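You operate a simulated robot arm through the tools that you are given. There is no shell and no other tool.

You run a simulated robot arm. Do the job below in one go: nothing can be reset, and whatever is moved stays where it is left.

Task
Shut the trolley's lid, roll it out about 60 cm and brake it again.
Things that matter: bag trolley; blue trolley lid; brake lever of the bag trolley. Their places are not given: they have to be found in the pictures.

Only the result counts: the job must be done as asked and must still hold three seconds after the hand-in. Knocking over, shifting, dropping, spilling or breaking anything else fails it. A push-on lid holds only when it is set on centred and level and pressed home; a screw cap is set on level and turned clockwise until tight.

Robot
A 7-joint arm with a three-finger gripper, fixed in place. Base frame: the origin is on the floor under the middle of its stand, x ahead of it, y to its left, z up. Readings come in cm, degrees, newtons and seconds.
With the tool pointing down near the work surface it reaches from about 10 to 96 cm from the base axis. Its first joint turns from -166.0 to 166.0 degrees. Payload 2.69 kg.
Tool frame: the origin (TCP) lies between the finger pads and is the grasp point; the fingertips stand 3 cm ahead of it; z points along the fingers, y is the line along which they close. The gripper opens to 12.8 cm; its body begins 11.7 cm behind the TCP.
Orientation is that of the tool frame in the base frame, as a unit quaternion [w, x, y, z]. With the fingers straight down and closing along the base's y, the tool's x points along the base's -x, its y along +y and its z along -z.

Tools
- The arm moves only by the tool jog_arm. Its argument "targets" is one flat list of numbers, 7 for each row, row after row: the gripper command, from -1 (shut) to 1 (fully open), values between in proportion, then the shift along the base's x, y, z in units of 300 mm (1.0 is 300 mm), then the turn, a rotation vector about the base's x, y, z in units of 90 degrees (1.0 is 90 degrees). In form: [gripper, tx, ty, tz, ax, ay, az, gripper, tx, ty, tz, ax, ay, az, ...]. A call has 1 to 20 rows; each row is the pose to reach, as a shift and turn from the pose commanded when the call began. A call with a number of a shift or a turn outside -1 to 1 is refused whole. A row lasts 0.2 s, in which the tool goes at most 5 cm and 8.6 degrees; a call with a longer step from one row to the next is refused whole, and so is a gripper value outside its range. A pose out of reach is approached as far as the arm can. The call stops where the force on the tool passes 60 N (or 10 N more than at its start, if that is more) or the arm is blocked; 0.2 s more then pass. The fingers move at their own pace (about 12.7 cm/s each) and stop on an object; they squeeze with about 31 N. The grip force told is the motor's: it shows also when the fingers shut on nothing. Time passes only in rows, and 0.2 s behind the last, so rows that repeat a pose let the fingers close. It gives the time, the measured TCP pose, the force on the tool (base axes), the opening and the grip force at its end, in the units of the frame above (readings bear some noise), with the torque about the TCP (base axes, N m) and any sound that the robot's microphone picked up, and new pictures: "views" is both (left out), scene, wrist or none.
- Cameras (640 x 400 px; columns grow to the right, rows downward): "scene" is fixed at [5.05, 64.94, 120.05]; the picture's right is [-0.20, -0.98, 0.00], its down [-0.19, 0.04, -0.98] and it looks along [0.96, -0.20, -0.20] (base axes); focal length 214 px, centre (320, 200). "wrist" rides on the gripper at [5.8, 5.4, -13.1] in the tool frame; the picture's right is [-0.68, 0.74, 0.00], its down [-0.62, -0.57, -0.55] and it looks along [-0.40, -0.37, 0.84] (tool axes); focal length 234 px, centre (320, 200).
- lift_body(by): moves the trunk up (or, below 0, down) by that many cm; the arm rides with it, the base frame stays. It gives what a move gives, with no picture.
- pixel_to_xyz(camera, pixels): for up to 12 pixels [column, row] of the newest picture of that camera ("zoom" is the newest enlarged one), the place [x, y, z] in the base frame of the surface seen there, good to about 0.3 cm. The clock stands still meanwhile.
- inspect(camera, box): a new picture of the part [left, top, right, bottom] of that camera's present view, enlarged. The clock stands still meanwhile.
- finish_job(): hands the job in; it is judged then, once.

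Open the gripper and draw the arm clear of the work before you hand the job in, unless the task says otherwise.

The tools are called after "Call:" by a JSON object that holds its "op" and its "data". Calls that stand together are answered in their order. jog_arm: Moves the arm, as the interface text tells. Its arguments: {"type":"object","properties":{"targets":{"type":"array","items":{"type":"number"}},"views":{"type":"string","enum":["both","scene","wrist","none"]}},"required":["targets"]} The other tools are called the same way: lift_body (by) moves the trunk up or down; pixel_to_xyz (camera, pixels) gives the place of the surface under pixels of a picture; inspect (camera, box) takes an enlarged picture of a part of a camera's view; finish_job () hands the job in.

At the start:

```text
time: 0.0
eef_pos: [61.61, 27.08, 133.78]
ee_rot: [0.0, -0.001, 1.0, 0.0]
force: [-0.1, 0.5, 0.7]
torque: [0.01, 0.0, -0.01]
gripper_width: 12.78
grip_force: 0.0
trunk travel left (down, up): [-20.0, 15.0]
```

scene: 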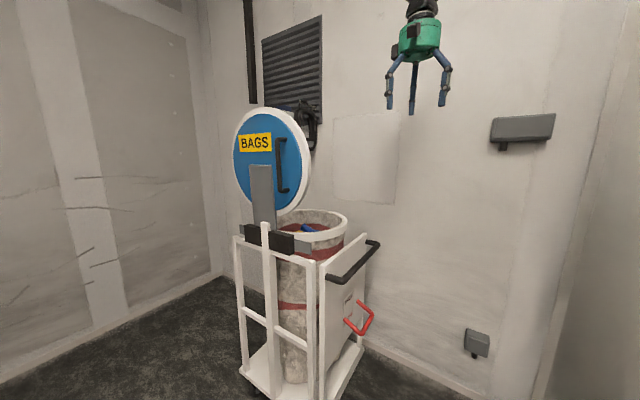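
wrist: 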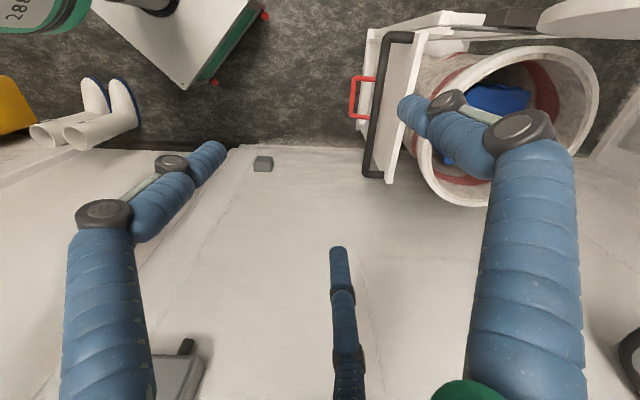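

I see the trolley around pixels (300,300) in the scene, lid open upright at (270,160), black handle at (350,262), red lever at (360,320). I take enlarged views first.

Call:
{"op": "inspect", "data": {"camera": "scene", "box": [220, 90, 400, 210]}}

Call:
{"op": "inspect", "data": {"camera": "scene", "box": [220, 200, 420, 400]}}

Call:
{"op": "pixel_to_xyz", "data": {"camera": "scene", "pixels": [[328, 277], [373, 243], [350, 262], [370, 310], [348, 322], [361, 333], [282, 140], [281, 190], [240, 110], [262, 200], [305, 180], [345, 222]]}}

Call:
{"op": "pixel_to_xyz", "data": {"camera": "wrist", "pixels": [[400, 37], [371, 176], [385, 100], [354, 98], [372, 78], [440, 180], [590, 100], [500, 60], [510, 95], [470, 20], [220, 160], [263, 163]]}}

```text
3.33 times, centred on (310, 150) of scene
```

zoom: 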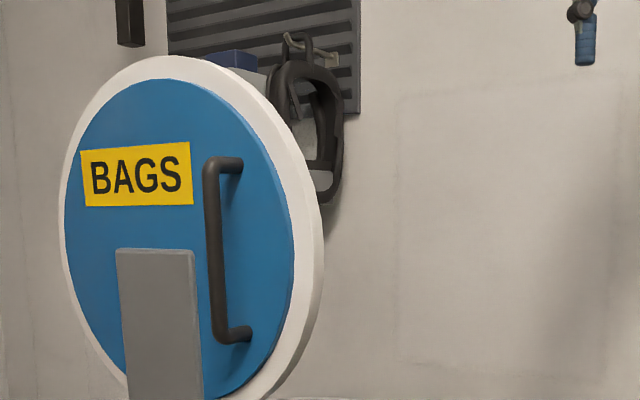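

```text
2.00 times, centred on (320, 300) of scene
```

zoom: 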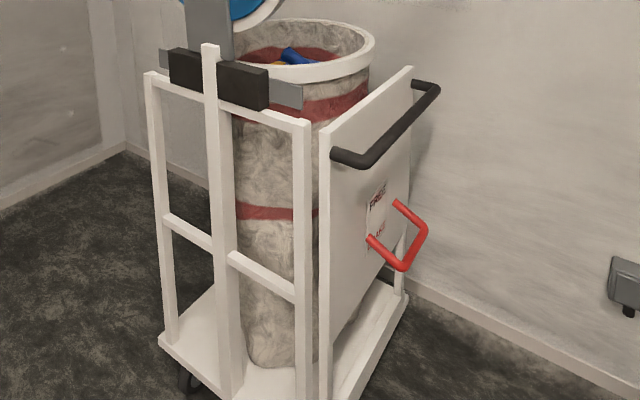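

```text
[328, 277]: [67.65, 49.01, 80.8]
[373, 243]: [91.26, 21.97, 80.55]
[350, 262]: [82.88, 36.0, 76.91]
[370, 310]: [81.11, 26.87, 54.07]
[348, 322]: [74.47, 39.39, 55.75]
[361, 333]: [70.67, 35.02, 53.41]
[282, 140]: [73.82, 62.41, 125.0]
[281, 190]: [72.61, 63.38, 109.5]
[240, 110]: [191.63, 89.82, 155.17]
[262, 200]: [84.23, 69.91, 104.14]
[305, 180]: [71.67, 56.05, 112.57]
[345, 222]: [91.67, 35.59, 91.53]
```

```text
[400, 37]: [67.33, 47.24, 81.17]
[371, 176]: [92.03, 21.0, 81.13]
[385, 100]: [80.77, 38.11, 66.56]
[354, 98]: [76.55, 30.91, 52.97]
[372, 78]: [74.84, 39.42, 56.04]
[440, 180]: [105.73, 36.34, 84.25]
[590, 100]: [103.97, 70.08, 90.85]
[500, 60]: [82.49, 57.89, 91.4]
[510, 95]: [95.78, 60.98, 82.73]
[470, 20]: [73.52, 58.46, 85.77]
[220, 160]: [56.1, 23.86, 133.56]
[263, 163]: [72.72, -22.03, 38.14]
```

The zoom shows a label beside the red lever; I enlarge that and measure the handle and lever points more finely.

Call:
{"op": "inspect", "data": {"camera": "scene", "box": [320, 270, 390, 350]}}

Call:
{"op": "inspect", "data": {"camera": "wrist", "box": [330, 0, 450, 200]}}

Call:
{"op": "inspect", "data": {"camera": "scene", "box": [220, 340, 380, 400]}}

```text
5.00 times, centred on (355, 310) of scene
```

zoom: 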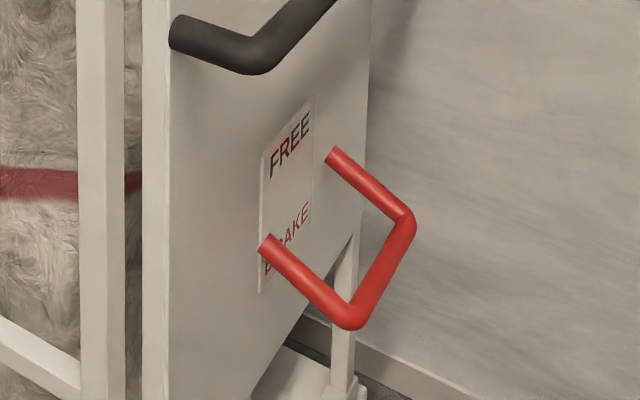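

```text
2.00 times, centred on (390, 100) of wrist
```

zoom: 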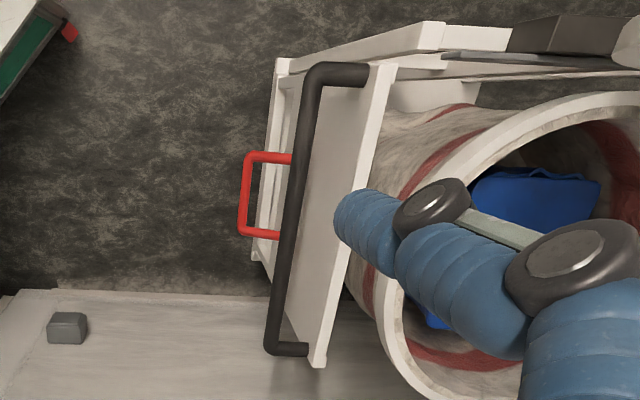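

```text
4.00 times, centred on (300, 370) of scene
```

zoom: 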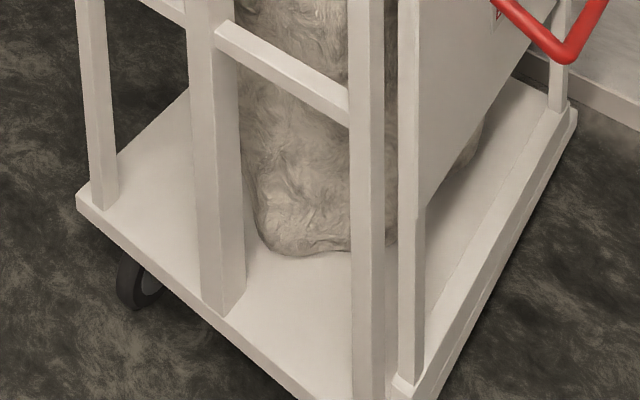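

The lever now hangs at BRAKE (zoom bar ends (345,318) and (407,222)) and FREE is above. I re-take the close view and measure points on it.

Call:
{"op": "inspect", "data": {"camera": "scene", "box": [320, 270, 390, 350]}}

Call:
{"op": "pixel_to_xyz", "data": {"camera": "zoom", "pixels": [[332, 155], [267, 243], [348, 315], [407, 222], [378, 268], [365, 185], [305, 280], [290, 145], [290, 235], [200, 100], [340, 100], [200, 330]]}}

Call:
{"op": "inspect", "data": {"camera": "scene", "box": [290, 220, 390, 290]}}

Call:
{"op": "pixel_to_xyz", "data": {"camera": "zoom", "pixels": [[320, 200], [300, 290], [350, 240], [400, 200], [450, 150], [250, 300]]}}

```text
5.00 times, centred on (355, 310) of scene
```

zoom: 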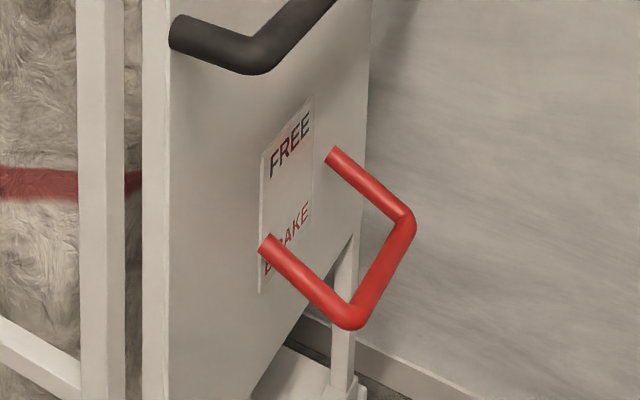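

```text
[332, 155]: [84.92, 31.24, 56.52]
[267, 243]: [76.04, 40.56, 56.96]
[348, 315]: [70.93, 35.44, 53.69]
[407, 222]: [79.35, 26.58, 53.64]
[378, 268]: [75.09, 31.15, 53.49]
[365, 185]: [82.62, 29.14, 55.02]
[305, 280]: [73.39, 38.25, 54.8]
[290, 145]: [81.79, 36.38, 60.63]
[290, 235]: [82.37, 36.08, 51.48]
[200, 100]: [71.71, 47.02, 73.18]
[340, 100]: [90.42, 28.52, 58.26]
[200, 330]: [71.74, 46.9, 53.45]
```

```text
5.71 times, centred on (340, 255) of scene
```

zoom: 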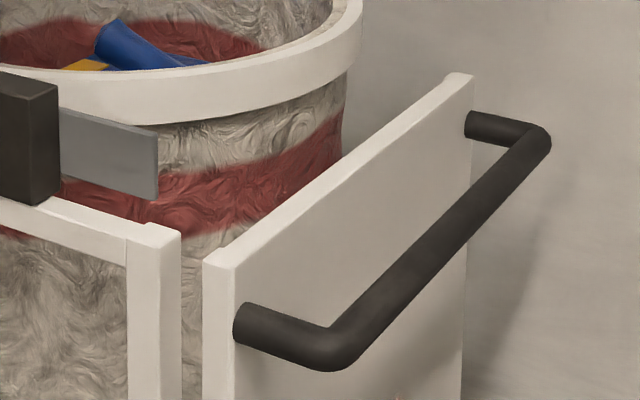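

```text
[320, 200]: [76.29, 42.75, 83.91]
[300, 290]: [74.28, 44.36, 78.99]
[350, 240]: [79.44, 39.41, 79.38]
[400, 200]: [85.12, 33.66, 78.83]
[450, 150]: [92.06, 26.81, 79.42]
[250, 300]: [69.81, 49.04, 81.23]
```

The panel runs along about (0.71,-0.70), so the handle sticks out along (-0.70,-0.71). I measure the handle bar, the lid and the white box in the wrist view's top left (180,40).

Call:
{"op": "pixel_to_xyz", "data": {"camera": "zoom", "pixels": [[335, 345], [380, 300], [430, 248], [480, 195], [535, 140], [290, 335], [500, 125], [240, 320], [470, 122], [220, 255], [460, 78], [155, 232]]}}

Call:
{"op": "pixel_to_xyz", "data": {"camera": "wrist", "pixels": [[180, 40], [255, 8], [185, 85], [100, 5], [265, 16], [40, 20], [300, 100], [120, 100], [15, 100], [560, 15], [620, 15], [150, 5]]}}

Call:
{"op": "inspect", "data": {"camera": "scene", "box": [220, 100, 330, 270]}}

Call:
{"op": "pixel_to_xyz", "data": {"camera": "zoom", "pixels": [[320, 60], [250, 60], [280, 180], [380, 130], [340, 90], [340, 190], [300, 220], [300, 300], [340, 325], [265, 315], [225, 150], [400, 180]]}}

```text
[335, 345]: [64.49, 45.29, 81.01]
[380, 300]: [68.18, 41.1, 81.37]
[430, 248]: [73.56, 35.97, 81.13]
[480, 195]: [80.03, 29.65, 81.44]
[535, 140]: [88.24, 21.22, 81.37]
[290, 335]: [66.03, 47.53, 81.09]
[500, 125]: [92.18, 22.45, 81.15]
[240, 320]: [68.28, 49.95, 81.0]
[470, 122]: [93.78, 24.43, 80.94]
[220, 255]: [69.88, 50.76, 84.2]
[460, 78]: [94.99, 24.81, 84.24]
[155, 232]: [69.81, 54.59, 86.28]
```

```text
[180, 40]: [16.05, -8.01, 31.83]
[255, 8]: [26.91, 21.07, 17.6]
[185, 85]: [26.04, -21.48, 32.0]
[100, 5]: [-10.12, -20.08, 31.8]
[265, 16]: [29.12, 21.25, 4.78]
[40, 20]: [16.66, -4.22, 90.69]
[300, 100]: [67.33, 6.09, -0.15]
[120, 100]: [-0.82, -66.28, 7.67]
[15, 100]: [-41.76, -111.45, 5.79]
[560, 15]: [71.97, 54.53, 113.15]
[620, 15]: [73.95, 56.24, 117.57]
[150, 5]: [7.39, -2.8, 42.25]
```

```text
2.35 times, centred on (275, 185) of scene
```

zoom: 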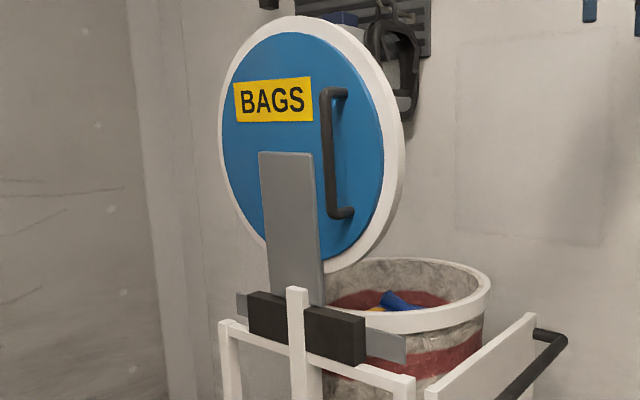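

```text
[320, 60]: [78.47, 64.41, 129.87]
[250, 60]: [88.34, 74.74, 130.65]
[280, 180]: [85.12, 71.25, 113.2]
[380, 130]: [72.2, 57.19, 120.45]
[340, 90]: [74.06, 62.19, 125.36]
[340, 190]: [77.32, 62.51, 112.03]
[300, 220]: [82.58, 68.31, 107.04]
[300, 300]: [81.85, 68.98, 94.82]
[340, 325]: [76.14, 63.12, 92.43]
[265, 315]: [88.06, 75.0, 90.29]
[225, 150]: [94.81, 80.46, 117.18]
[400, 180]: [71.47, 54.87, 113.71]
```

The stand box spans to about (27,±21) with top at z 32, so I must check the roll direction; I look closely at the visible wheel near scene (260,390) and the deck edges.

Call:
{"op": "inspect", "data": {"camera": "scene", "box": [235, 370, 285, 400]}}

Call:
{"op": "pixel_to_xyz", "data": {"camera": "scene", "pixels": [[242, 369], [270, 392], [365, 345], [345, 385], [330, 398], [353, 365], [375, 370], [300, 395], [215, 277], [380, 371], [440, 398], [255, 392]]}}

Call:
{"op": "inspect", "data": {"camera": "wrist", "box": [100, 0, 300, 125]}}

Call:
{"op": "inspect", "data": {"camera": "wrist", "box": [340, 20, 440, 190]}}

Call:
{"op": "pixel_to_xyz", "data": {"camera": "wrist", "pixels": [[368, 35], [367, 60], [362, 110], [365, 125], [352, 76], [352, 115], [390, 20], [440, 18], [375, 160], [363, 118], [366, 90], [300, 160]]}}

```text
12.80 times, centred on (260, 385) of scene
```

zoom: 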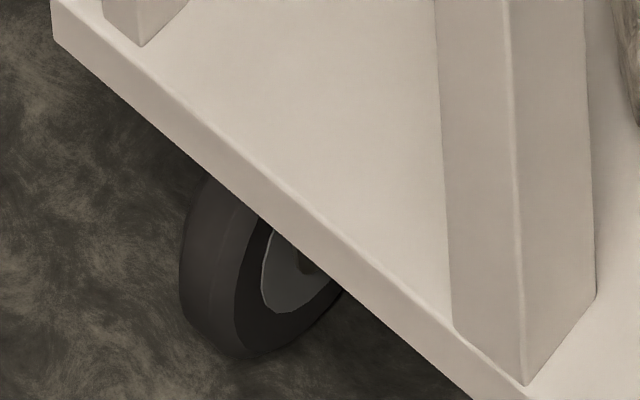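

```text
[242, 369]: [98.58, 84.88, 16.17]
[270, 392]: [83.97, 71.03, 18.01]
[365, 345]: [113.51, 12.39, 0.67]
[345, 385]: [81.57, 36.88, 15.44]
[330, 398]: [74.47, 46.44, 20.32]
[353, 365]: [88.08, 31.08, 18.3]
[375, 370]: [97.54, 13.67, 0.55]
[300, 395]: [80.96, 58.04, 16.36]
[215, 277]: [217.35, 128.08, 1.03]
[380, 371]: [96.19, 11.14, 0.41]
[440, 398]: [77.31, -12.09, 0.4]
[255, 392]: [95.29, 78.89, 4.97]
```

```text
3.20 times, centred on (200, 62) of wrist
```

zoom: 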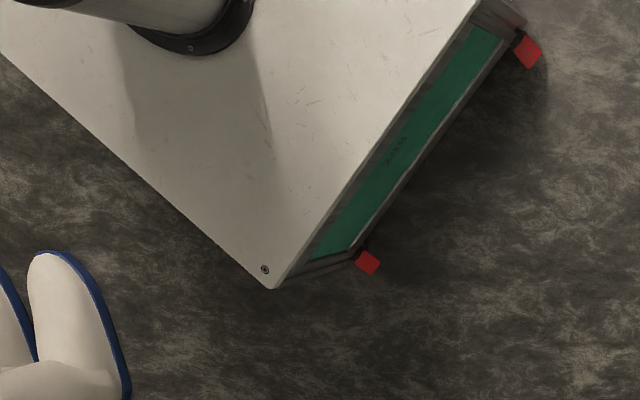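

```text
2.35 times, centred on (390, 105) of wrist
```

zoom: 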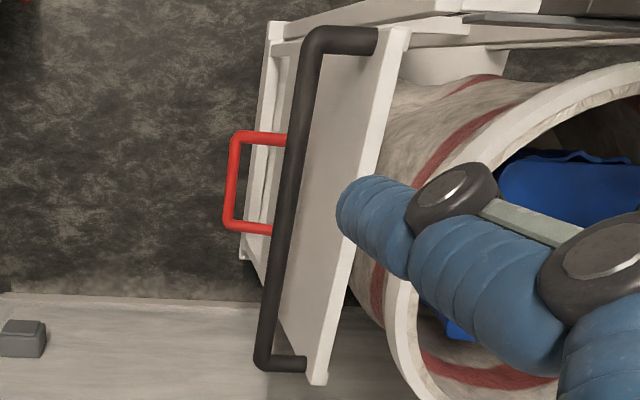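

```text
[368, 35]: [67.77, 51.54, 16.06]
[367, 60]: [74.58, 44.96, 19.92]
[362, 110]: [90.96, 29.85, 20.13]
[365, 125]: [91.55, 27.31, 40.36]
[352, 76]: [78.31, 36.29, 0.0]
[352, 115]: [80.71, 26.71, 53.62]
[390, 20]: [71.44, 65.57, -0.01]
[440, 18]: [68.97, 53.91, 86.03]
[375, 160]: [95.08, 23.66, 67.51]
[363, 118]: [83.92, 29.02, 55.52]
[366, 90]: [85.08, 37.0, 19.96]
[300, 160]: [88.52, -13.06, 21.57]
```

The wheel's hub face points along the panel normal, so the wheel stands to roll along the panel (d=±(0.71,-0.70)); I will test that later. First the lid: it stands upright with its face in plane d≈10.4 (points (85.1,71.3,113.2), (78.5,64.4,129.9)), so I bring the arm to its camera side, turning the gripper in yaw.

Call:
{"op": "jog_arm", "data": {"targets": [-1, -0.1, 0.0945, 0, 0, 0, -0.0828, -1, -0.2, 0.189, 0, 0, 0, -0.1656, -1, -0.3, 0.2835, 0, 0, 0, -0.2484, -1, -0.4, 0.378, 0, 0, 0, -0.3312, -1, -0.5, 0.4725, 0, 0, 0, -0.414, -1, -0.6, 0.567, 0, 0, 0, -0.4967], "views": "both"}}

```text
time: 1.4
eef_pos: [43.48, 44.31, 134.12]
ee_rot: [0.001, 0.381, 0.925, 0.0]
force: [1.0, -0.1, 0.3]
torque: [0.0, 0.02, 0.01]
gripper_width: 0.2
grip_force: 30.8
trunk travel left (down, up): [-20.0, 15.0]
```

scene: 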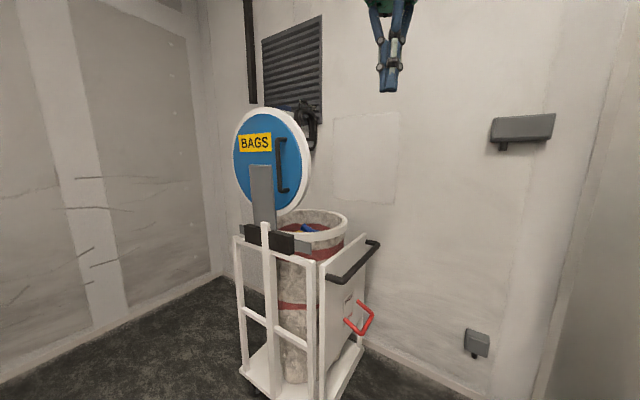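
wrist: 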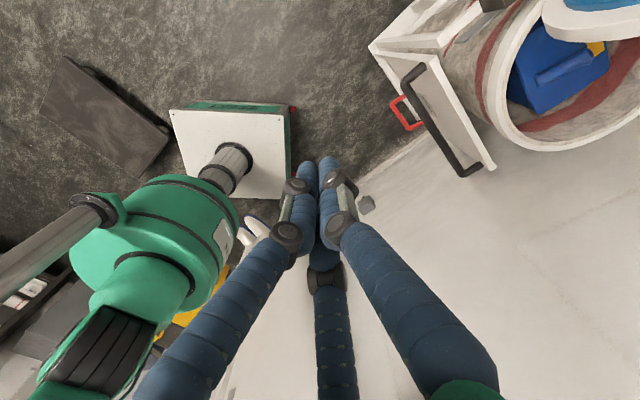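

The wrist view shows a dark slab on the floor around (105,115) that I had not seen; I measure it and check the stand corners too.

Call:
{"op": "pixel_to_xyz", "data": {"camera": "wrist", "pixels": [[105, 115], [65, 60], [168, 135], [130, 180], [45, 105], [172, 110], [292, 112], [285, 195], [180, 195], [365, 203], [250, 60], [25, 300]]}}

Call:
{"op": "inspect", "data": {"camera": "wrist", "box": [0, 30, 320, 230]}}

Call:
{"op": "inspect", "data": {"camera": "wrist", "box": [360, 0, 520, 190]}}

```text
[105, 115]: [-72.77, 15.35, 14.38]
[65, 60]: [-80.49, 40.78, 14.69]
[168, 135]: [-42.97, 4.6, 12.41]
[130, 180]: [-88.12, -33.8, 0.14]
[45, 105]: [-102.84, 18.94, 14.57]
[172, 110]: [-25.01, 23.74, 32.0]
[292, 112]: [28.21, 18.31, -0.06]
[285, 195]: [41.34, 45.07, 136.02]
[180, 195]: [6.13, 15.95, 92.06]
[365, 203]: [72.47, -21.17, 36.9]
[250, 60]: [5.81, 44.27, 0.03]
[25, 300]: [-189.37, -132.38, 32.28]
```

```text
2.00 times, centred on (160, 130) of wrist
```

zoom: 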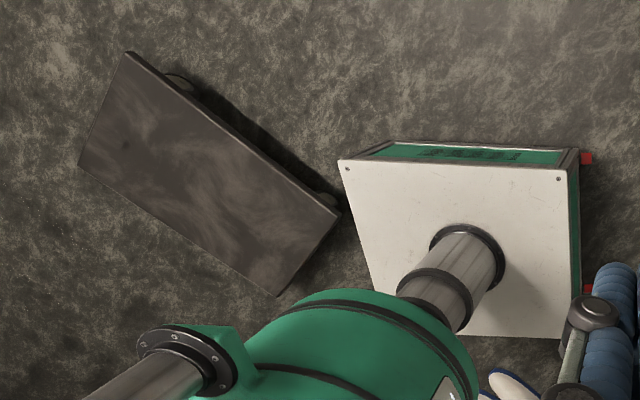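

```text
2.11 times, centred on (440, 95) of wrist
```

zoom: 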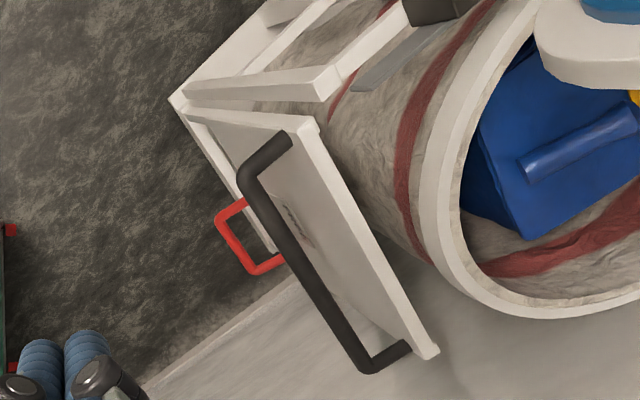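

The slab is a low dolly behind the robot, well away from the trolley. Now I pitch the closed gripper to point horizontally along (0.70,0.71), parallel to the hinge, and move it toward the lid's near edge, staying at d≈-1.

Call:
{"op": "jog_arm", "data": {"targets": [-1, 0.0371, 0.0414, -0.0392, 0.0593, -0.0586, 0, -1, 0.0742, 0.0828, -0.0783, 0.1185, -0.1172, 0, -1, 0.1113, 0.1242, -0.1175, 0.1778, -0.1758, 0, -1, 0.1483, 0.1657, -0.1567, 0.237, -0.2343, 0, -1, 0.1854, 0.2071, -0.1958, 0.2963, -0.2929, 0, -1, 0.2225, 0.2485, -0.235, 0.3555, -0.3515, 0, -1, 0.2596, 0.2899, -0.2742, 0.4148, -0.4101, 0, -1, 0.2967, 0.3313, -0.3133, 0.474, -0.4687, 0, -1, 0.3338, 0.3728, -0.3525, 0.5333, -0.5273, 0, -1, 0.3708, 0.4142, -0.3917, 0.5925, -0.5858, 0, -1, 0.445, 0.497, -0.47, 0.6518, -0.6444, 0, -1, 0.445, 0.497, -0.47, 0.711, -0.703, 0], "views": "both"}}

```text
time: 4.0
eef_pos: [55.93, 59.88, 119.07]
ee_rot: [0.264, 0.247, 0.664, 0.654]
force: [7.8, -6.9, -4.5]
torque: [0.42, -0.25, 0.95]
gripper_width: 0.22
grip_force: 31.0
out of reach, approached as far as the arm can: row 8, 9, 10
trunk travel left (down, up): [-20.0, 15.0]
```

scene: 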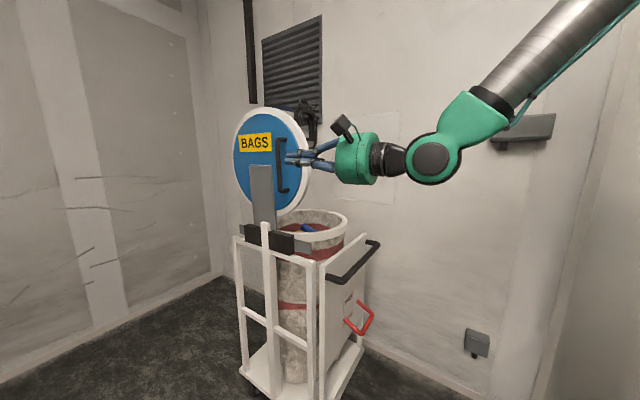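
wrist: 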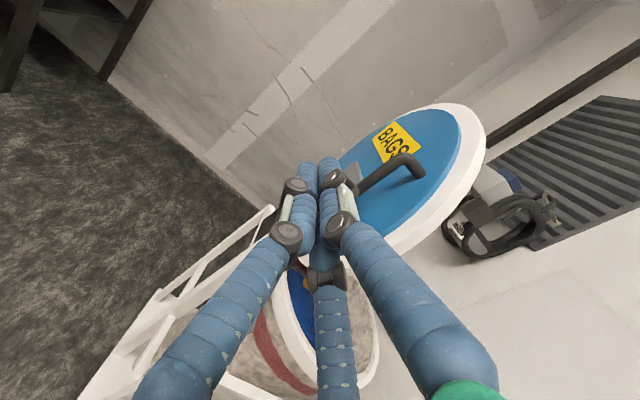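

The gripper is level beside the lid (tip near scene (290,155)) but a force of ~11 N shows; I hold still for a moment to see whether it settles.

Call:
{"op": "jog_arm", "data": {"targets": [-1, 0, 0, 0, 0, 0, 0, -1, 0, 0, 0, 0, 0, 0, -1, 0, 0, 0, 0, 0, 0], "views": "none"}}

Call:
{"op": "inspect", "data": {"camera": "scene", "box": [220, 90, 400, 210]}}

```text
time: 4.8
eef_pos: [56.66, 59.06, 119.66]
ee_rot: [0.268, 0.269, 0.654, 0.654]
force: [-0.1, 0.8, 0.9]
torque: [0.01, 0.0, -0.02]
gripper_width: 0.19
grip_force: 31.2
trunk travel left (down, up): [-20.0, 15.0]
```

```text
3.33 times, centred on (310, 150) of scene
```

zoom: 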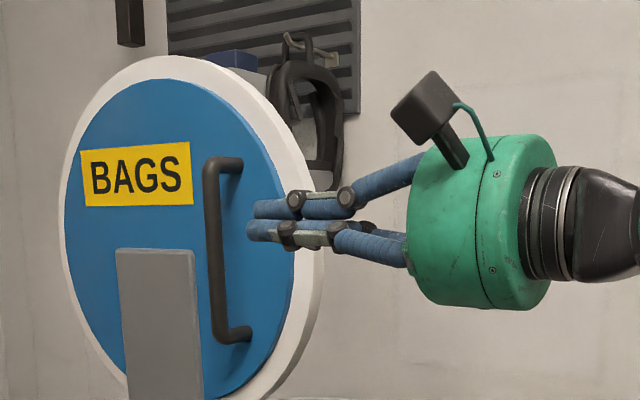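

Settled with no force: TCP at d≈-1.2, n≈-81.8. I extend 16 cm along the fingers so that they lie in front of the lid's blue face and handle (handle at zoom (215,250)).

Call:
{"op": "jog_arm", "data": {"targets": [-1, 0.095, 0.096, 0, 0, 0, 0, -1, 0.19, 0.192, 0, 0, 0, 0, -1, 0.285, 0.288, 0, 0, 0, 0, -1, 0.38, 0.384, 0, 0, 0, 0, -1, 0.38, 0.384, 0, 0, 0, 0], "views": "both"}}

Call:
{"op": "inspect", "data": {"camera": "scene", "box": [220, 90, 400, 210]}}

```text
time: 6.0
eef_pos: [68.45, 70.58, 119.61]
ee_rot: [0.268, 0.269, 0.654, 0.654]
force: [0.5, 0.6, 0.2]
torque: [0.03, -0.05, 0.01]
gripper_width: 0.24
grip_force: 31.0
trunk travel left (down, up): [-20.0, 15.0]
```

scene: 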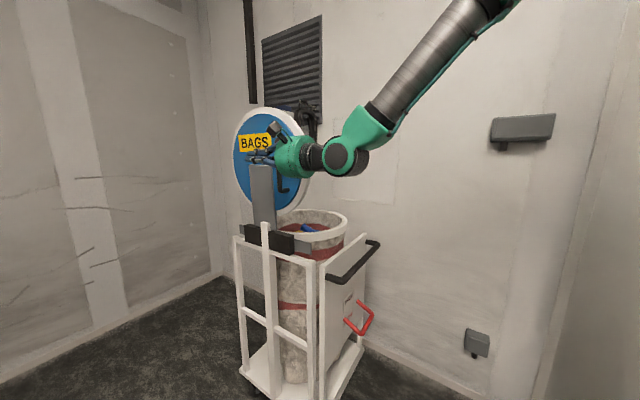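
wrist: 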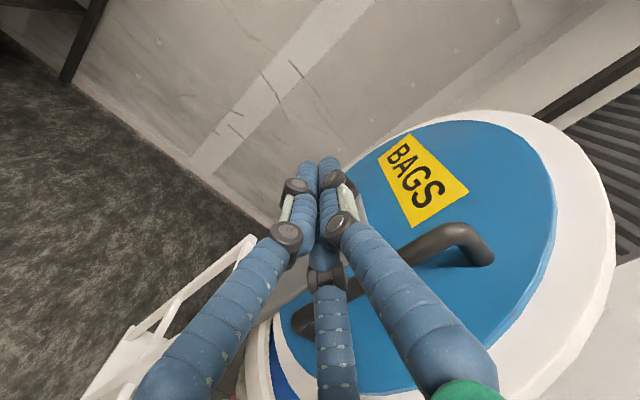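

```text
3.33 times, centred on (310, 150) of scene
```

zoom: 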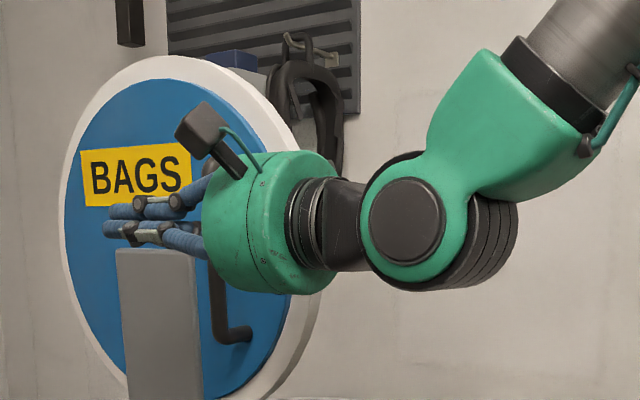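

TCP is at d≈-1, n≈-98 with fingers across the lid face. I now push toward +d along the start of the hinge arc to about 20° and watch the force.

Call:
{"op": "jog_arm", "data": {"targets": [-1, 0.05925, -0.0586, 0, 0, 0, 0, -1, 0.1185, -0.1172, 0, 0, 0, 0, -1, 0.1977, -0.1954, 0.0167, 0, 0, 0, -1, 0.255, -0.2521, 0.0267, 0, 0, 0, -1, 0.3128, -0.3093, 0.03, 0, 0, 0, -1, 0.3707, -0.3665, 0.025, 0, 0, 0], "views": "both"}}

Call:
{"op": "inspect", "data": {"camera": "scene", "box": [220, 90, 400, 210]}}

```text
time: 7.4
eef_pos: [79.57, 59.4, 120.26]
ee_rot: [0.268, 0.269, 0.654, 0.654]
force: [-0.6, 0.0, -0.4]
torque: [0.01, -0.04, -0.03]
gripper_width: 0.21
grip_force: 31.0
trunk travel left (down, up): [-20.0, 15.0]
```

scene: 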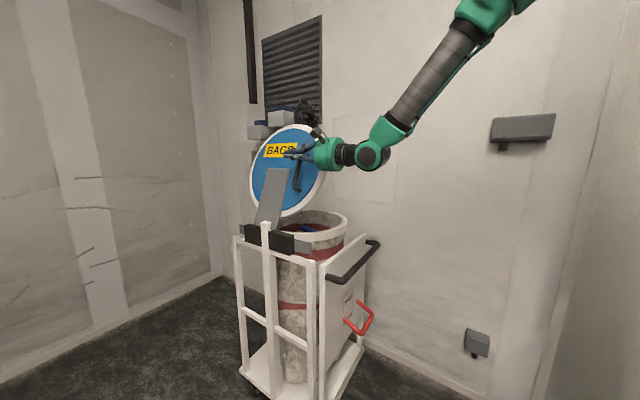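
wrist: 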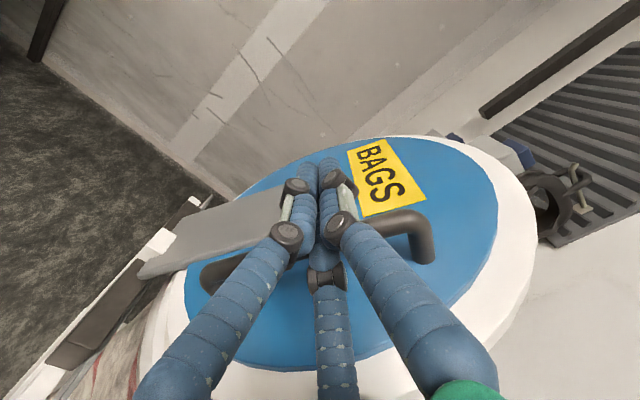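

```text
3.33 times, centred on (310, 150) of scene
```

zoom: 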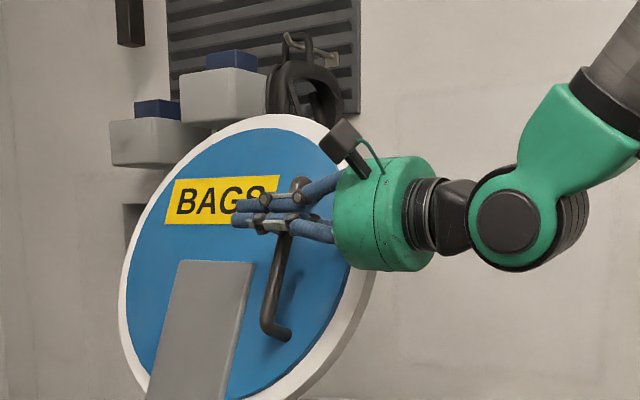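

The lid has tilted about 25° with practically no resistance. I continue along the hinge arc to 70°.

Call:
{"op": "jog_arm", "data": {"targets": [-1, 0.0574, -0.0567, -0.0113, 0, 0, 0, -1, 0.1138, -0.1125, -0.0297, 0, 0, 0, -1, 0.1687, -0.1668, -0.055, 0, 0, 0, -1, 0.2221, -0.2195, -0.0867, 0, 0, 0, -1, 0.273, -0.2699, -0.125, 0, 0, 0, -1, 0.3216, -0.3179, -0.1693, 0, 0, 0, -1, 0.3674, -0.3632, -0.2197, 0, 0, 0, -1, 0.4095, -0.4049, -0.275, 0, 0, 0, -1, 0.4482, -0.4431, -0.3357, 0, 0, 0, -1, 0.4832, -0.4777, -0.4003, 0, 0, 0], "views": "both"}}

Call:
{"op": "inspect", "data": {"camera": "scene", "box": [230, 130, 410, 270]}}

```text
time: 9.6
eef_pos: [94.29, 45.24, 108.63]
ee_rot: [0.269, 0.269, 0.654, 0.654]
force: [-0.5, 0.6, -0.2]
torque: [0.01, -0.01, 0.01]
gripper_width: 0.23
grip_force: 31.0
trunk travel left (down, up): [-20.0, 15.0]
```

scene: 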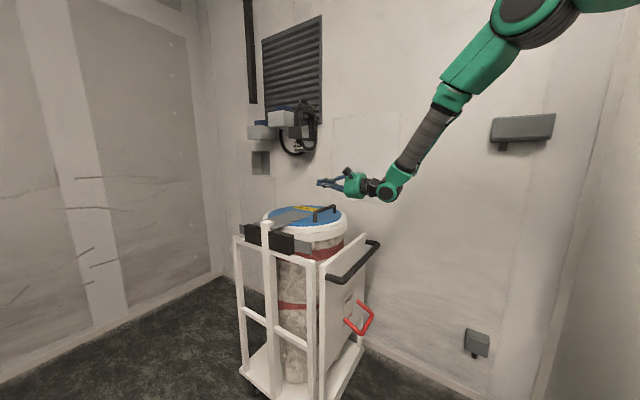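
wrist: 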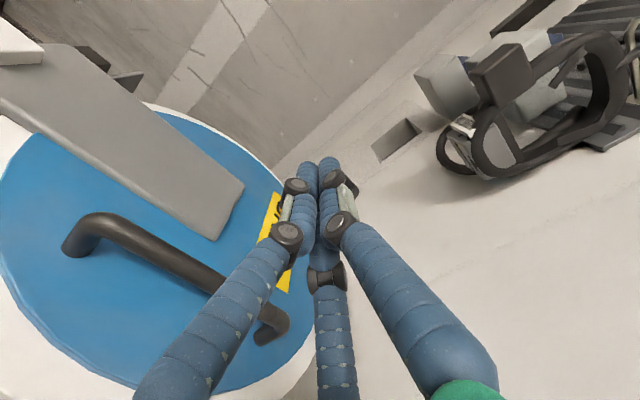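

```text
2.86 times, centred on (320, 200) of scene
```

zoom: 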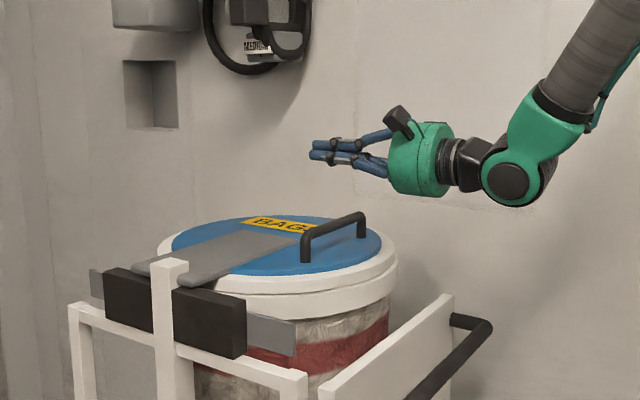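

The lid has fallen shut onto the ring. I measure its height at several points to check it is level and home.

Call:
{"op": "pixel_to_xyz", "data": {"camera": "zoom", "pixels": [[190, 235], [280, 222], [350, 240], [370, 260], [260, 265], [320, 268], [200, 250], [310, 235], [345, 225], [240, 290], [330, 305], [390, 270]]}}

Call:
{"op": "inspect", "data": {"camera": "scene", "box": [255, 195, 355, 255]}}

```text
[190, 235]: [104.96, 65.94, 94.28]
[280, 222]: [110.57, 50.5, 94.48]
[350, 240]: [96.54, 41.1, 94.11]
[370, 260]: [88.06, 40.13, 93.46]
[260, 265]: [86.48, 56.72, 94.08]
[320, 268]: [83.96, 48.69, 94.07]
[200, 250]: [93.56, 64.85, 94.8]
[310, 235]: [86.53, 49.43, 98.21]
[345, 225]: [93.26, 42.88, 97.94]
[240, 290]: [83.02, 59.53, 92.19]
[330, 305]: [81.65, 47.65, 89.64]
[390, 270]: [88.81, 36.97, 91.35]
```

```text
6.40 times, centred on (305, 225) of scene
```

zoom: 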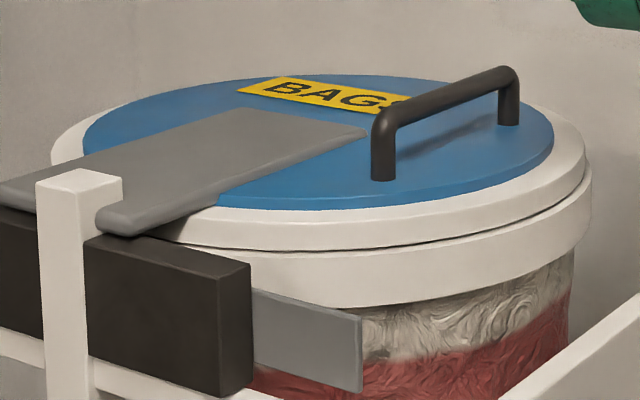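

The blue face lies level at z≈94.1–94.5 all round. I press down lightly on the lid's handle to make sure it is home.

Call:
{"op": "jog_arm", "data": {"targets": [-1, 0, 0, -0.1333, 0, 0, 0, -1, 0, 0, -0.2333, 0, 0, 0, -1, 0, 0, -0.2667, 0, 0, 0, -1, 0, 0, -0.2833, 0, 0, 0, -1, 0, 0, -0.3, 0, 0, 0], "views": "scene"}}

Call:
{"op": "inspect", "data": {"camera": "scene", "box": [255, 185, 375, 265]}}

```text
time: 10.8
eef_pos: [94.03, 45.18, 99.8]
ee_rot: [0.27, 0.268, 0.652, 0.656]
force: [-8.1, -0.5, 17.5]
torque: [-0.13, 0.34, -0.06]
gripper_width: 0.24
grip_force: 30.7
trunk travel left (down, up): [-20.0, 15.0]
```

scene: 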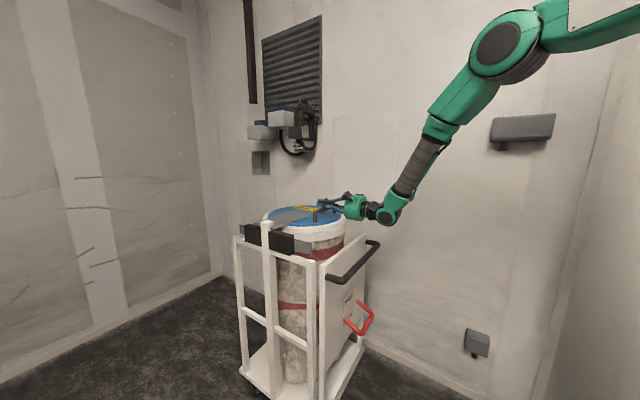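

```text
5.00 times, centred on (315, 225) of scene
```

zoom: 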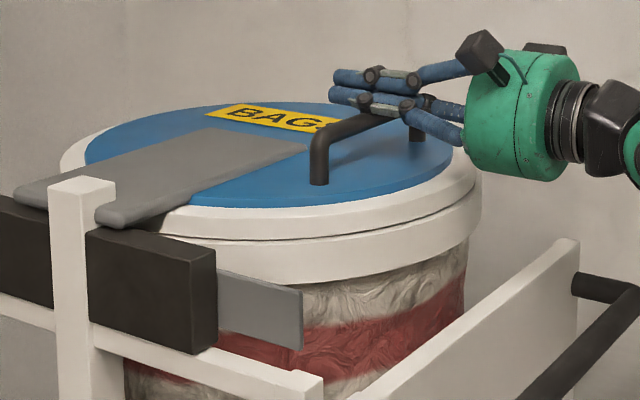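

The fingers press on the lid handle with ~17 N and it does not give; one slight further press, then I lift off and check the lid stays.

Call:
{"op": "jog_arm", "data": {"targets": [-1, 0, 0, -0.0167, 0, 0, 0, -1, 0, 0, -0.0267, 0, 0, 0, -1, 0, 0, 0.0, 0, 0, 0, -1, 0, 0, 0.1, 0, 0, 0, -1, 0, 0, 0.2333, 0, 0, 0, -1, -0.1, -0.1, 0.3333, 0, 0, 0, -1, -0.2, -0.2, 0.3333, 0, 0, 0, -1, -0.3, -0.3, 0.3333, 0, 0, 0, -1, -0.4, -0.4, 0.3333, 0, 0, 0, -1, -0.5, -0.5, 0.3333, 0, 0, 0, -1, -0.6, -0.6, 0.3333, 0, 0, 0, -1, -0.7, -0.7, 0.3333, 0, 0, 0, -1, -0.8, -0.8, 0.3333, 0, 0, 0], "views": "both"}}

Call:
{"op": "inspect", "data": {"camera": "scene", "box": [255, 195, 355, 255]}}

```text
refused: row 6 steps farther than a row can; nothing moved
```

```text
6.40 times, centred on (305, 225) of scene
```

zoom: 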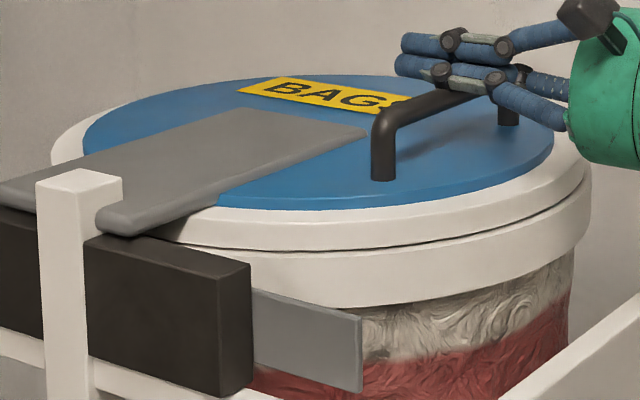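

That call was refused because one row stepped too far; I redo it with shorter steps: slight press, lift 7 cm, then retreat 42 cm along the approach line.

Call:
{"op": "jog_arm", "data": {"targets": [-1, 0, 0, -0.0167, 0, 0, 0, -1, 0, 0, -0.0233, 0, 0, 0, -1, 0, 0, 0.1, 0, 0, 0, -1, 0, 0, 0.2333, 0, 0, 0, -1, -0.0984, -0.0995, 0.2333, 0, 0, 0, -1, -0.1968, -0.199, 0.2333, 0, 0, 0, -1, -0.2952, -0.2985, 0.2333, 0, 0, 0, -1, -0.3936, -0.398, 0.2333, 0, 0, 0, -1, -0.492, -0.4975, 0.2333, 0, 0, 0, -1, -0.5904, -0.597, 0.2333, 0, 0, 0, -1, -0.6888, -0.6965, 0.2333, 0, 0, 0, -1, -0.7872, -0.796, 0.2333, 0, 0, 0, -1, -0.8856, -0.8955, 0.2333, 0, 0, 0, -1, -0.984, -0.995, 0.2333, 0, 0, 0], "views": "both"}}

Call:
{"op": "inspect", "data": {"camera": "scene", "box": [255, 195, 355, 255]}}

Call:
{"op": "pixel_to_xyz", "data": {"camera": "zoom", "pixels": [[120, 120], [250, 90], [500, 170], [420, 190], [330, 200], [230, 205], [410, 110], [500, 80]]}}

```text
time: 13.8
eef_pos: [64.44, 15.29, 106.03]
ee_rot: [0.268, 0.269, 0.654, 0.654]
force: [1.3, 0.1, -0.5]
torque: [0.03, -0.01, 0.01]
gripper_width: 0.23
grip_force: 31.3
trunk travel left (down, up): [-20.0, 15.0]
```

scene: 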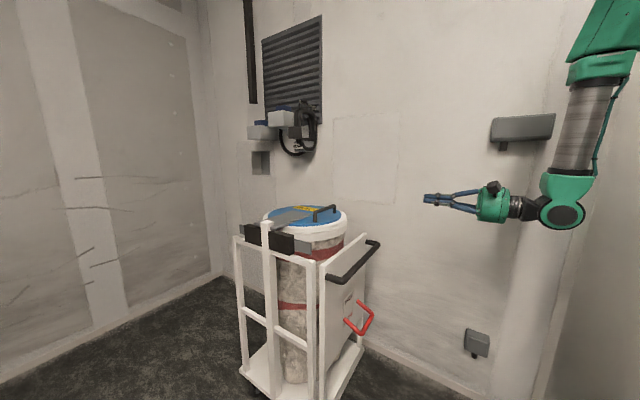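
wrist: 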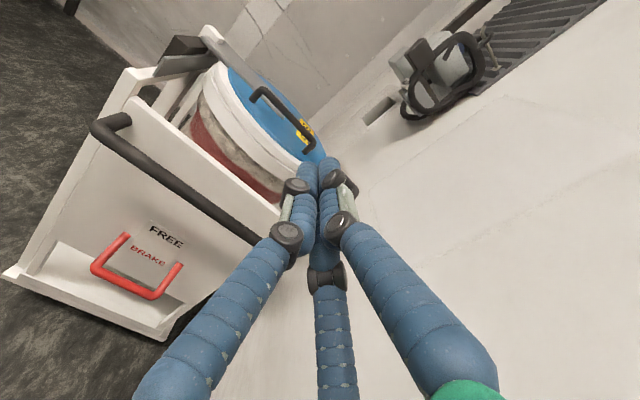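

```text
6.40 times, centred on (305, 225) of scene
```

zoom: 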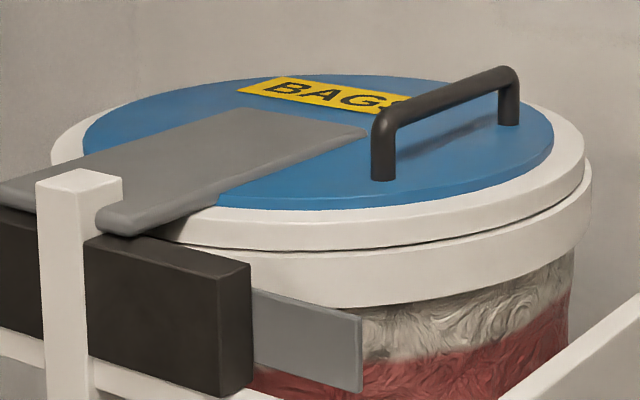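

```text
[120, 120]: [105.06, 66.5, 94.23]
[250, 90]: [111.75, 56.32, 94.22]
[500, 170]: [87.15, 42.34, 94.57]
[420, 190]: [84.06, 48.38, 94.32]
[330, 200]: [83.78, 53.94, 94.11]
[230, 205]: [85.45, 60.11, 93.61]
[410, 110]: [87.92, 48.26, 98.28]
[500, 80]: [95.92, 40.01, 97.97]
```

The lid is shut and level at z≈94.2 with the arm clear. Now I head for the red lever (bar centre ≈(75.8,30.8,52.8)): lower the tool 26 cm, pitch it 30° down and open the fingers about 4.5 cm.

Call:
{"op": "jog_arm", "data": {"targets": [-0.3, -0.0115, 0.0113, -0.1445, -0.0395, 0.0391, 0, -0.3, -0.0229, 0.0227, -0.2889, -0.079, 0.0781, 0, -0.3, -0.0344, 0.034, -0.4333, -0.1185, 0.1172, 0, -0.3, -0.0458, 0.0453, -0.5778, -0.158, 0.1562, 0, -0.3, -0.0573, 0.0567, -0.7222, -0.1975, 0.1953, 0, -0.3, -0.0687, 0.068, -0.8667, -0.237, 0.2343, 0, -0.3, -0.0687, 0.068, -0.8667, -0.237, 0.2343, 0], "views": "both"}}

```text
time: 15.4
eef_pos: [62.56, 17.1, 80.56]
ee_rot: [0.19, 0.33, 0.801, 0.461]
force: [0.1, -0.3, -0.3]
torque: [-0.01, 0.02, 0.04]
gripper_width: 4.47
grip_force: 0.0
trunk travel left (down, up): [-20.0, 15.0]
```

scene: 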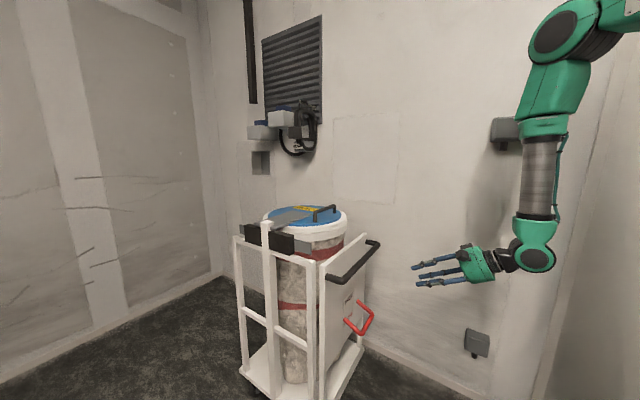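
wrist: 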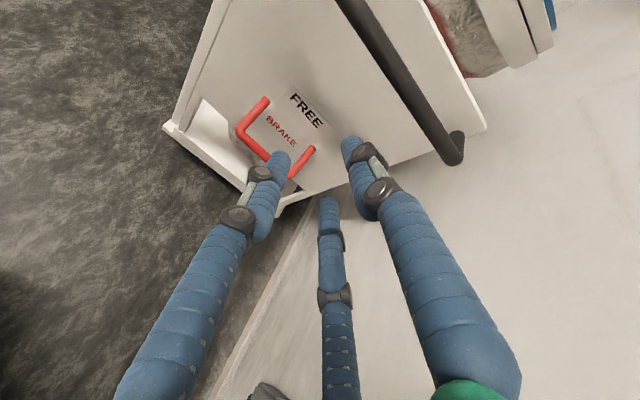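

I measure the three fingertips (wrist (281,158), (328,203), (350,145)) and the lever points from this closer view.

Call:
{"op": "pixel_to_xyz", "data": {"camera": "wrist", "pixels": [[281, 158], [328, 203], [350, 145], [265, 100], [240, 130], [312, 152], [262, 150], [290, 172], [250, 143], [272, 162], [330, 120], [400, 60]]}}

Call:
{"op": "inspect", "data": {"camera": "wrist", "box": [160, 60, 360, 220]}}

```text
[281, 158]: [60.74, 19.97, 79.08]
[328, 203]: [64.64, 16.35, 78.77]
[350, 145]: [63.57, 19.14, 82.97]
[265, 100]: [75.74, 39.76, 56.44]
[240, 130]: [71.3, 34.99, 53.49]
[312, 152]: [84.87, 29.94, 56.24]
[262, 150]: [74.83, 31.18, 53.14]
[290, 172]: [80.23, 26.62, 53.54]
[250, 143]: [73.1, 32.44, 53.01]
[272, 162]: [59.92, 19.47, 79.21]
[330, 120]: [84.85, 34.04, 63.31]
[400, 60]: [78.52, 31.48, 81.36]
```

```text
2.50 times, centred on (260, 140) of wrist
```

zoom: 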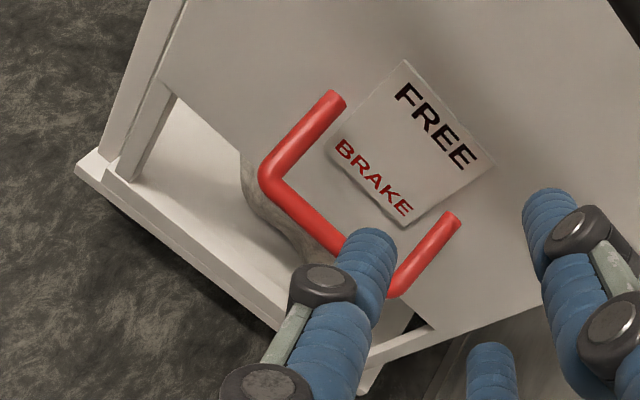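

The gripper has one finger above and two below, straddling nicely for the lever bar. I move to 14 cm short of the bar along the tool axis.

Call:
{"op": "jog_arm", "data": {"targets": [-0.3, 0.0314, 0.0346, -0.1387, 0, 0, 0, -0.3, 0.0628, 0.0692, -0.2773, 0, 0, 0, -0.3, 0.0942, 0.1038, -0.416, 0, 0, 0, -0.3, 0.1256, 0.1384, -0.5547, 0, 0, 0, -0.3, 0.157, 0.173, -0.6933, 0, 0, 0, -0.3, 0.157, 0.173, -0.6933, 0, 0, 0], "views": "both"}}

Call:
{"op": "inspect", "data": {"camera": "scene", "box": [310, 240, 470, 360]}}

```text
time: 16.8
eef_pos: [67.27, 22.5, 59.48]
ee_rot: [0.19, 0.33, 0.801, 0.462]
force: [0.9, 0.3, 0.2]
torque: [0.0, 0.0, -0.01]
gripper_width: 4.47
grip_force: 0.1
trunk travel left (down, up): [-20.0, 15.0]
```

scene: 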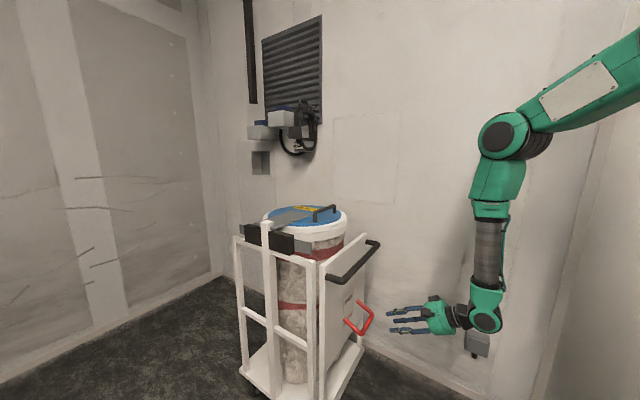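
wrist: 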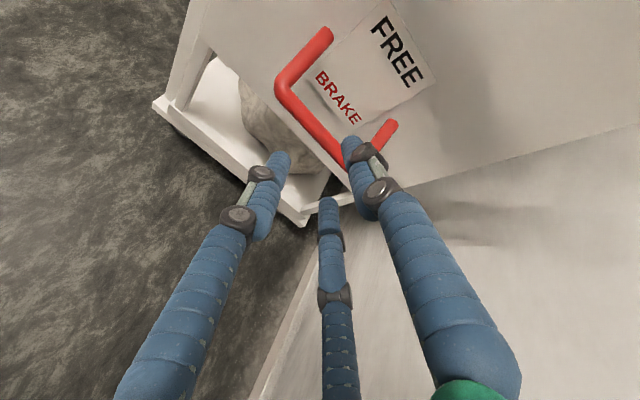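

```text
3.33 times, centred on (390, 300) of scene
```

zoom: 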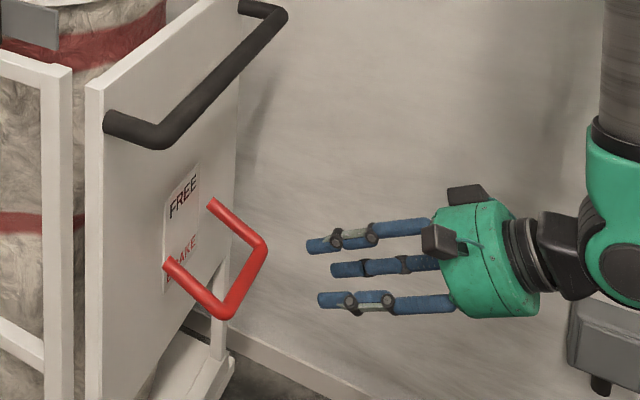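

The fingers are in line with the bar (TCP d≈32, bar centre d≈32.2). I open to ~6 cm and advance 13.9 cm along the axis so the bar sits between upper and lower fingers.

Call:
{"op": "jog_arm", "data": {"targets": [-0.05, 0, 0, 0, 0, 0, 0, -0.05, 0.0703, 0.071, -0.0575, 0, 0, 0, -0.05, 0.1405, 0.142, -0.115, 0, 0, 0, -0.05, 0.2108, 0.213, -0.1725, 0, 0, 0, -0.05, 0.281, 0.284, -0.23, 0, 0, 0, -0.05, 0.281, 0.284, -0.23, 0, 0, 0], "views": "both"}}

Call:
{"op": "inspect", "data": {"camera": "scene", "box": [310, 240, 470, 360]}}

Call:
{"op": "inspect", "data": {"camera": "wrist", "box": [220, 80, 440, 230]}}

```text
time: 18.2
eef_pos: [75.59, 30.9, 52.76]
ee_rot: [0.19, 0.33, 0.801, 0.462]
force: [-3.7, 0.1, -6.1]
torque: [0.19, 0.18, -0.02]
gripper_width: 6.37
grip_force: 1.2
trunk travel left (down, up): [-20.0, 15.0]
```

scene: 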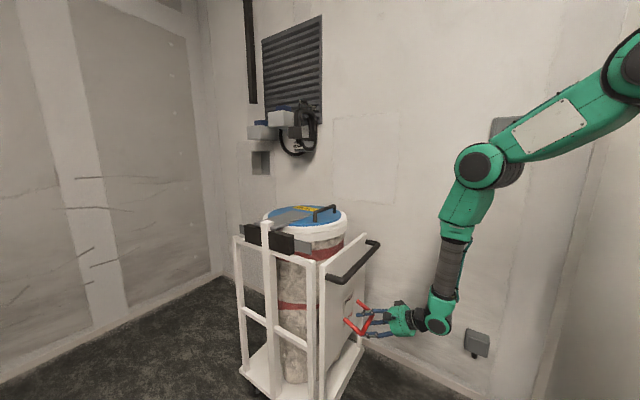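
wrist: 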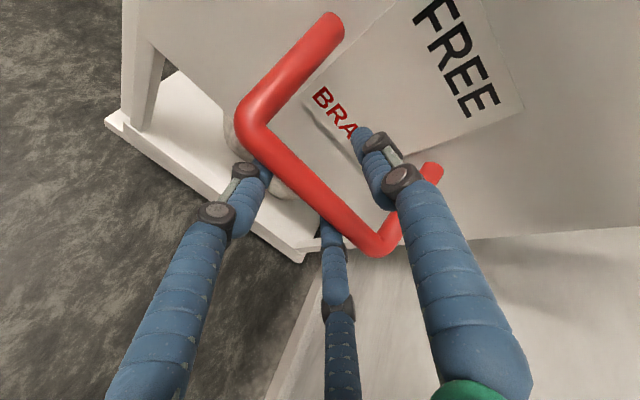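

```text
3.33 times, centred on (390, 300) of scene
```

zoom: 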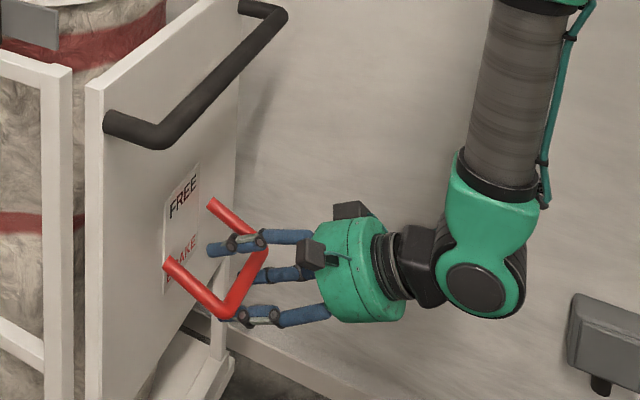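

```text
2.67 times, centred on (330, 155) of wrist
```

zoom: 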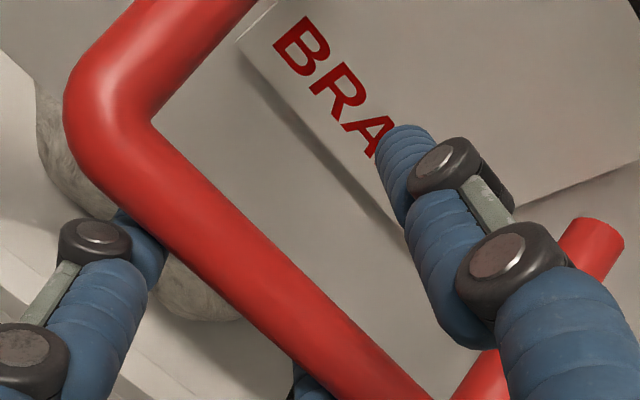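

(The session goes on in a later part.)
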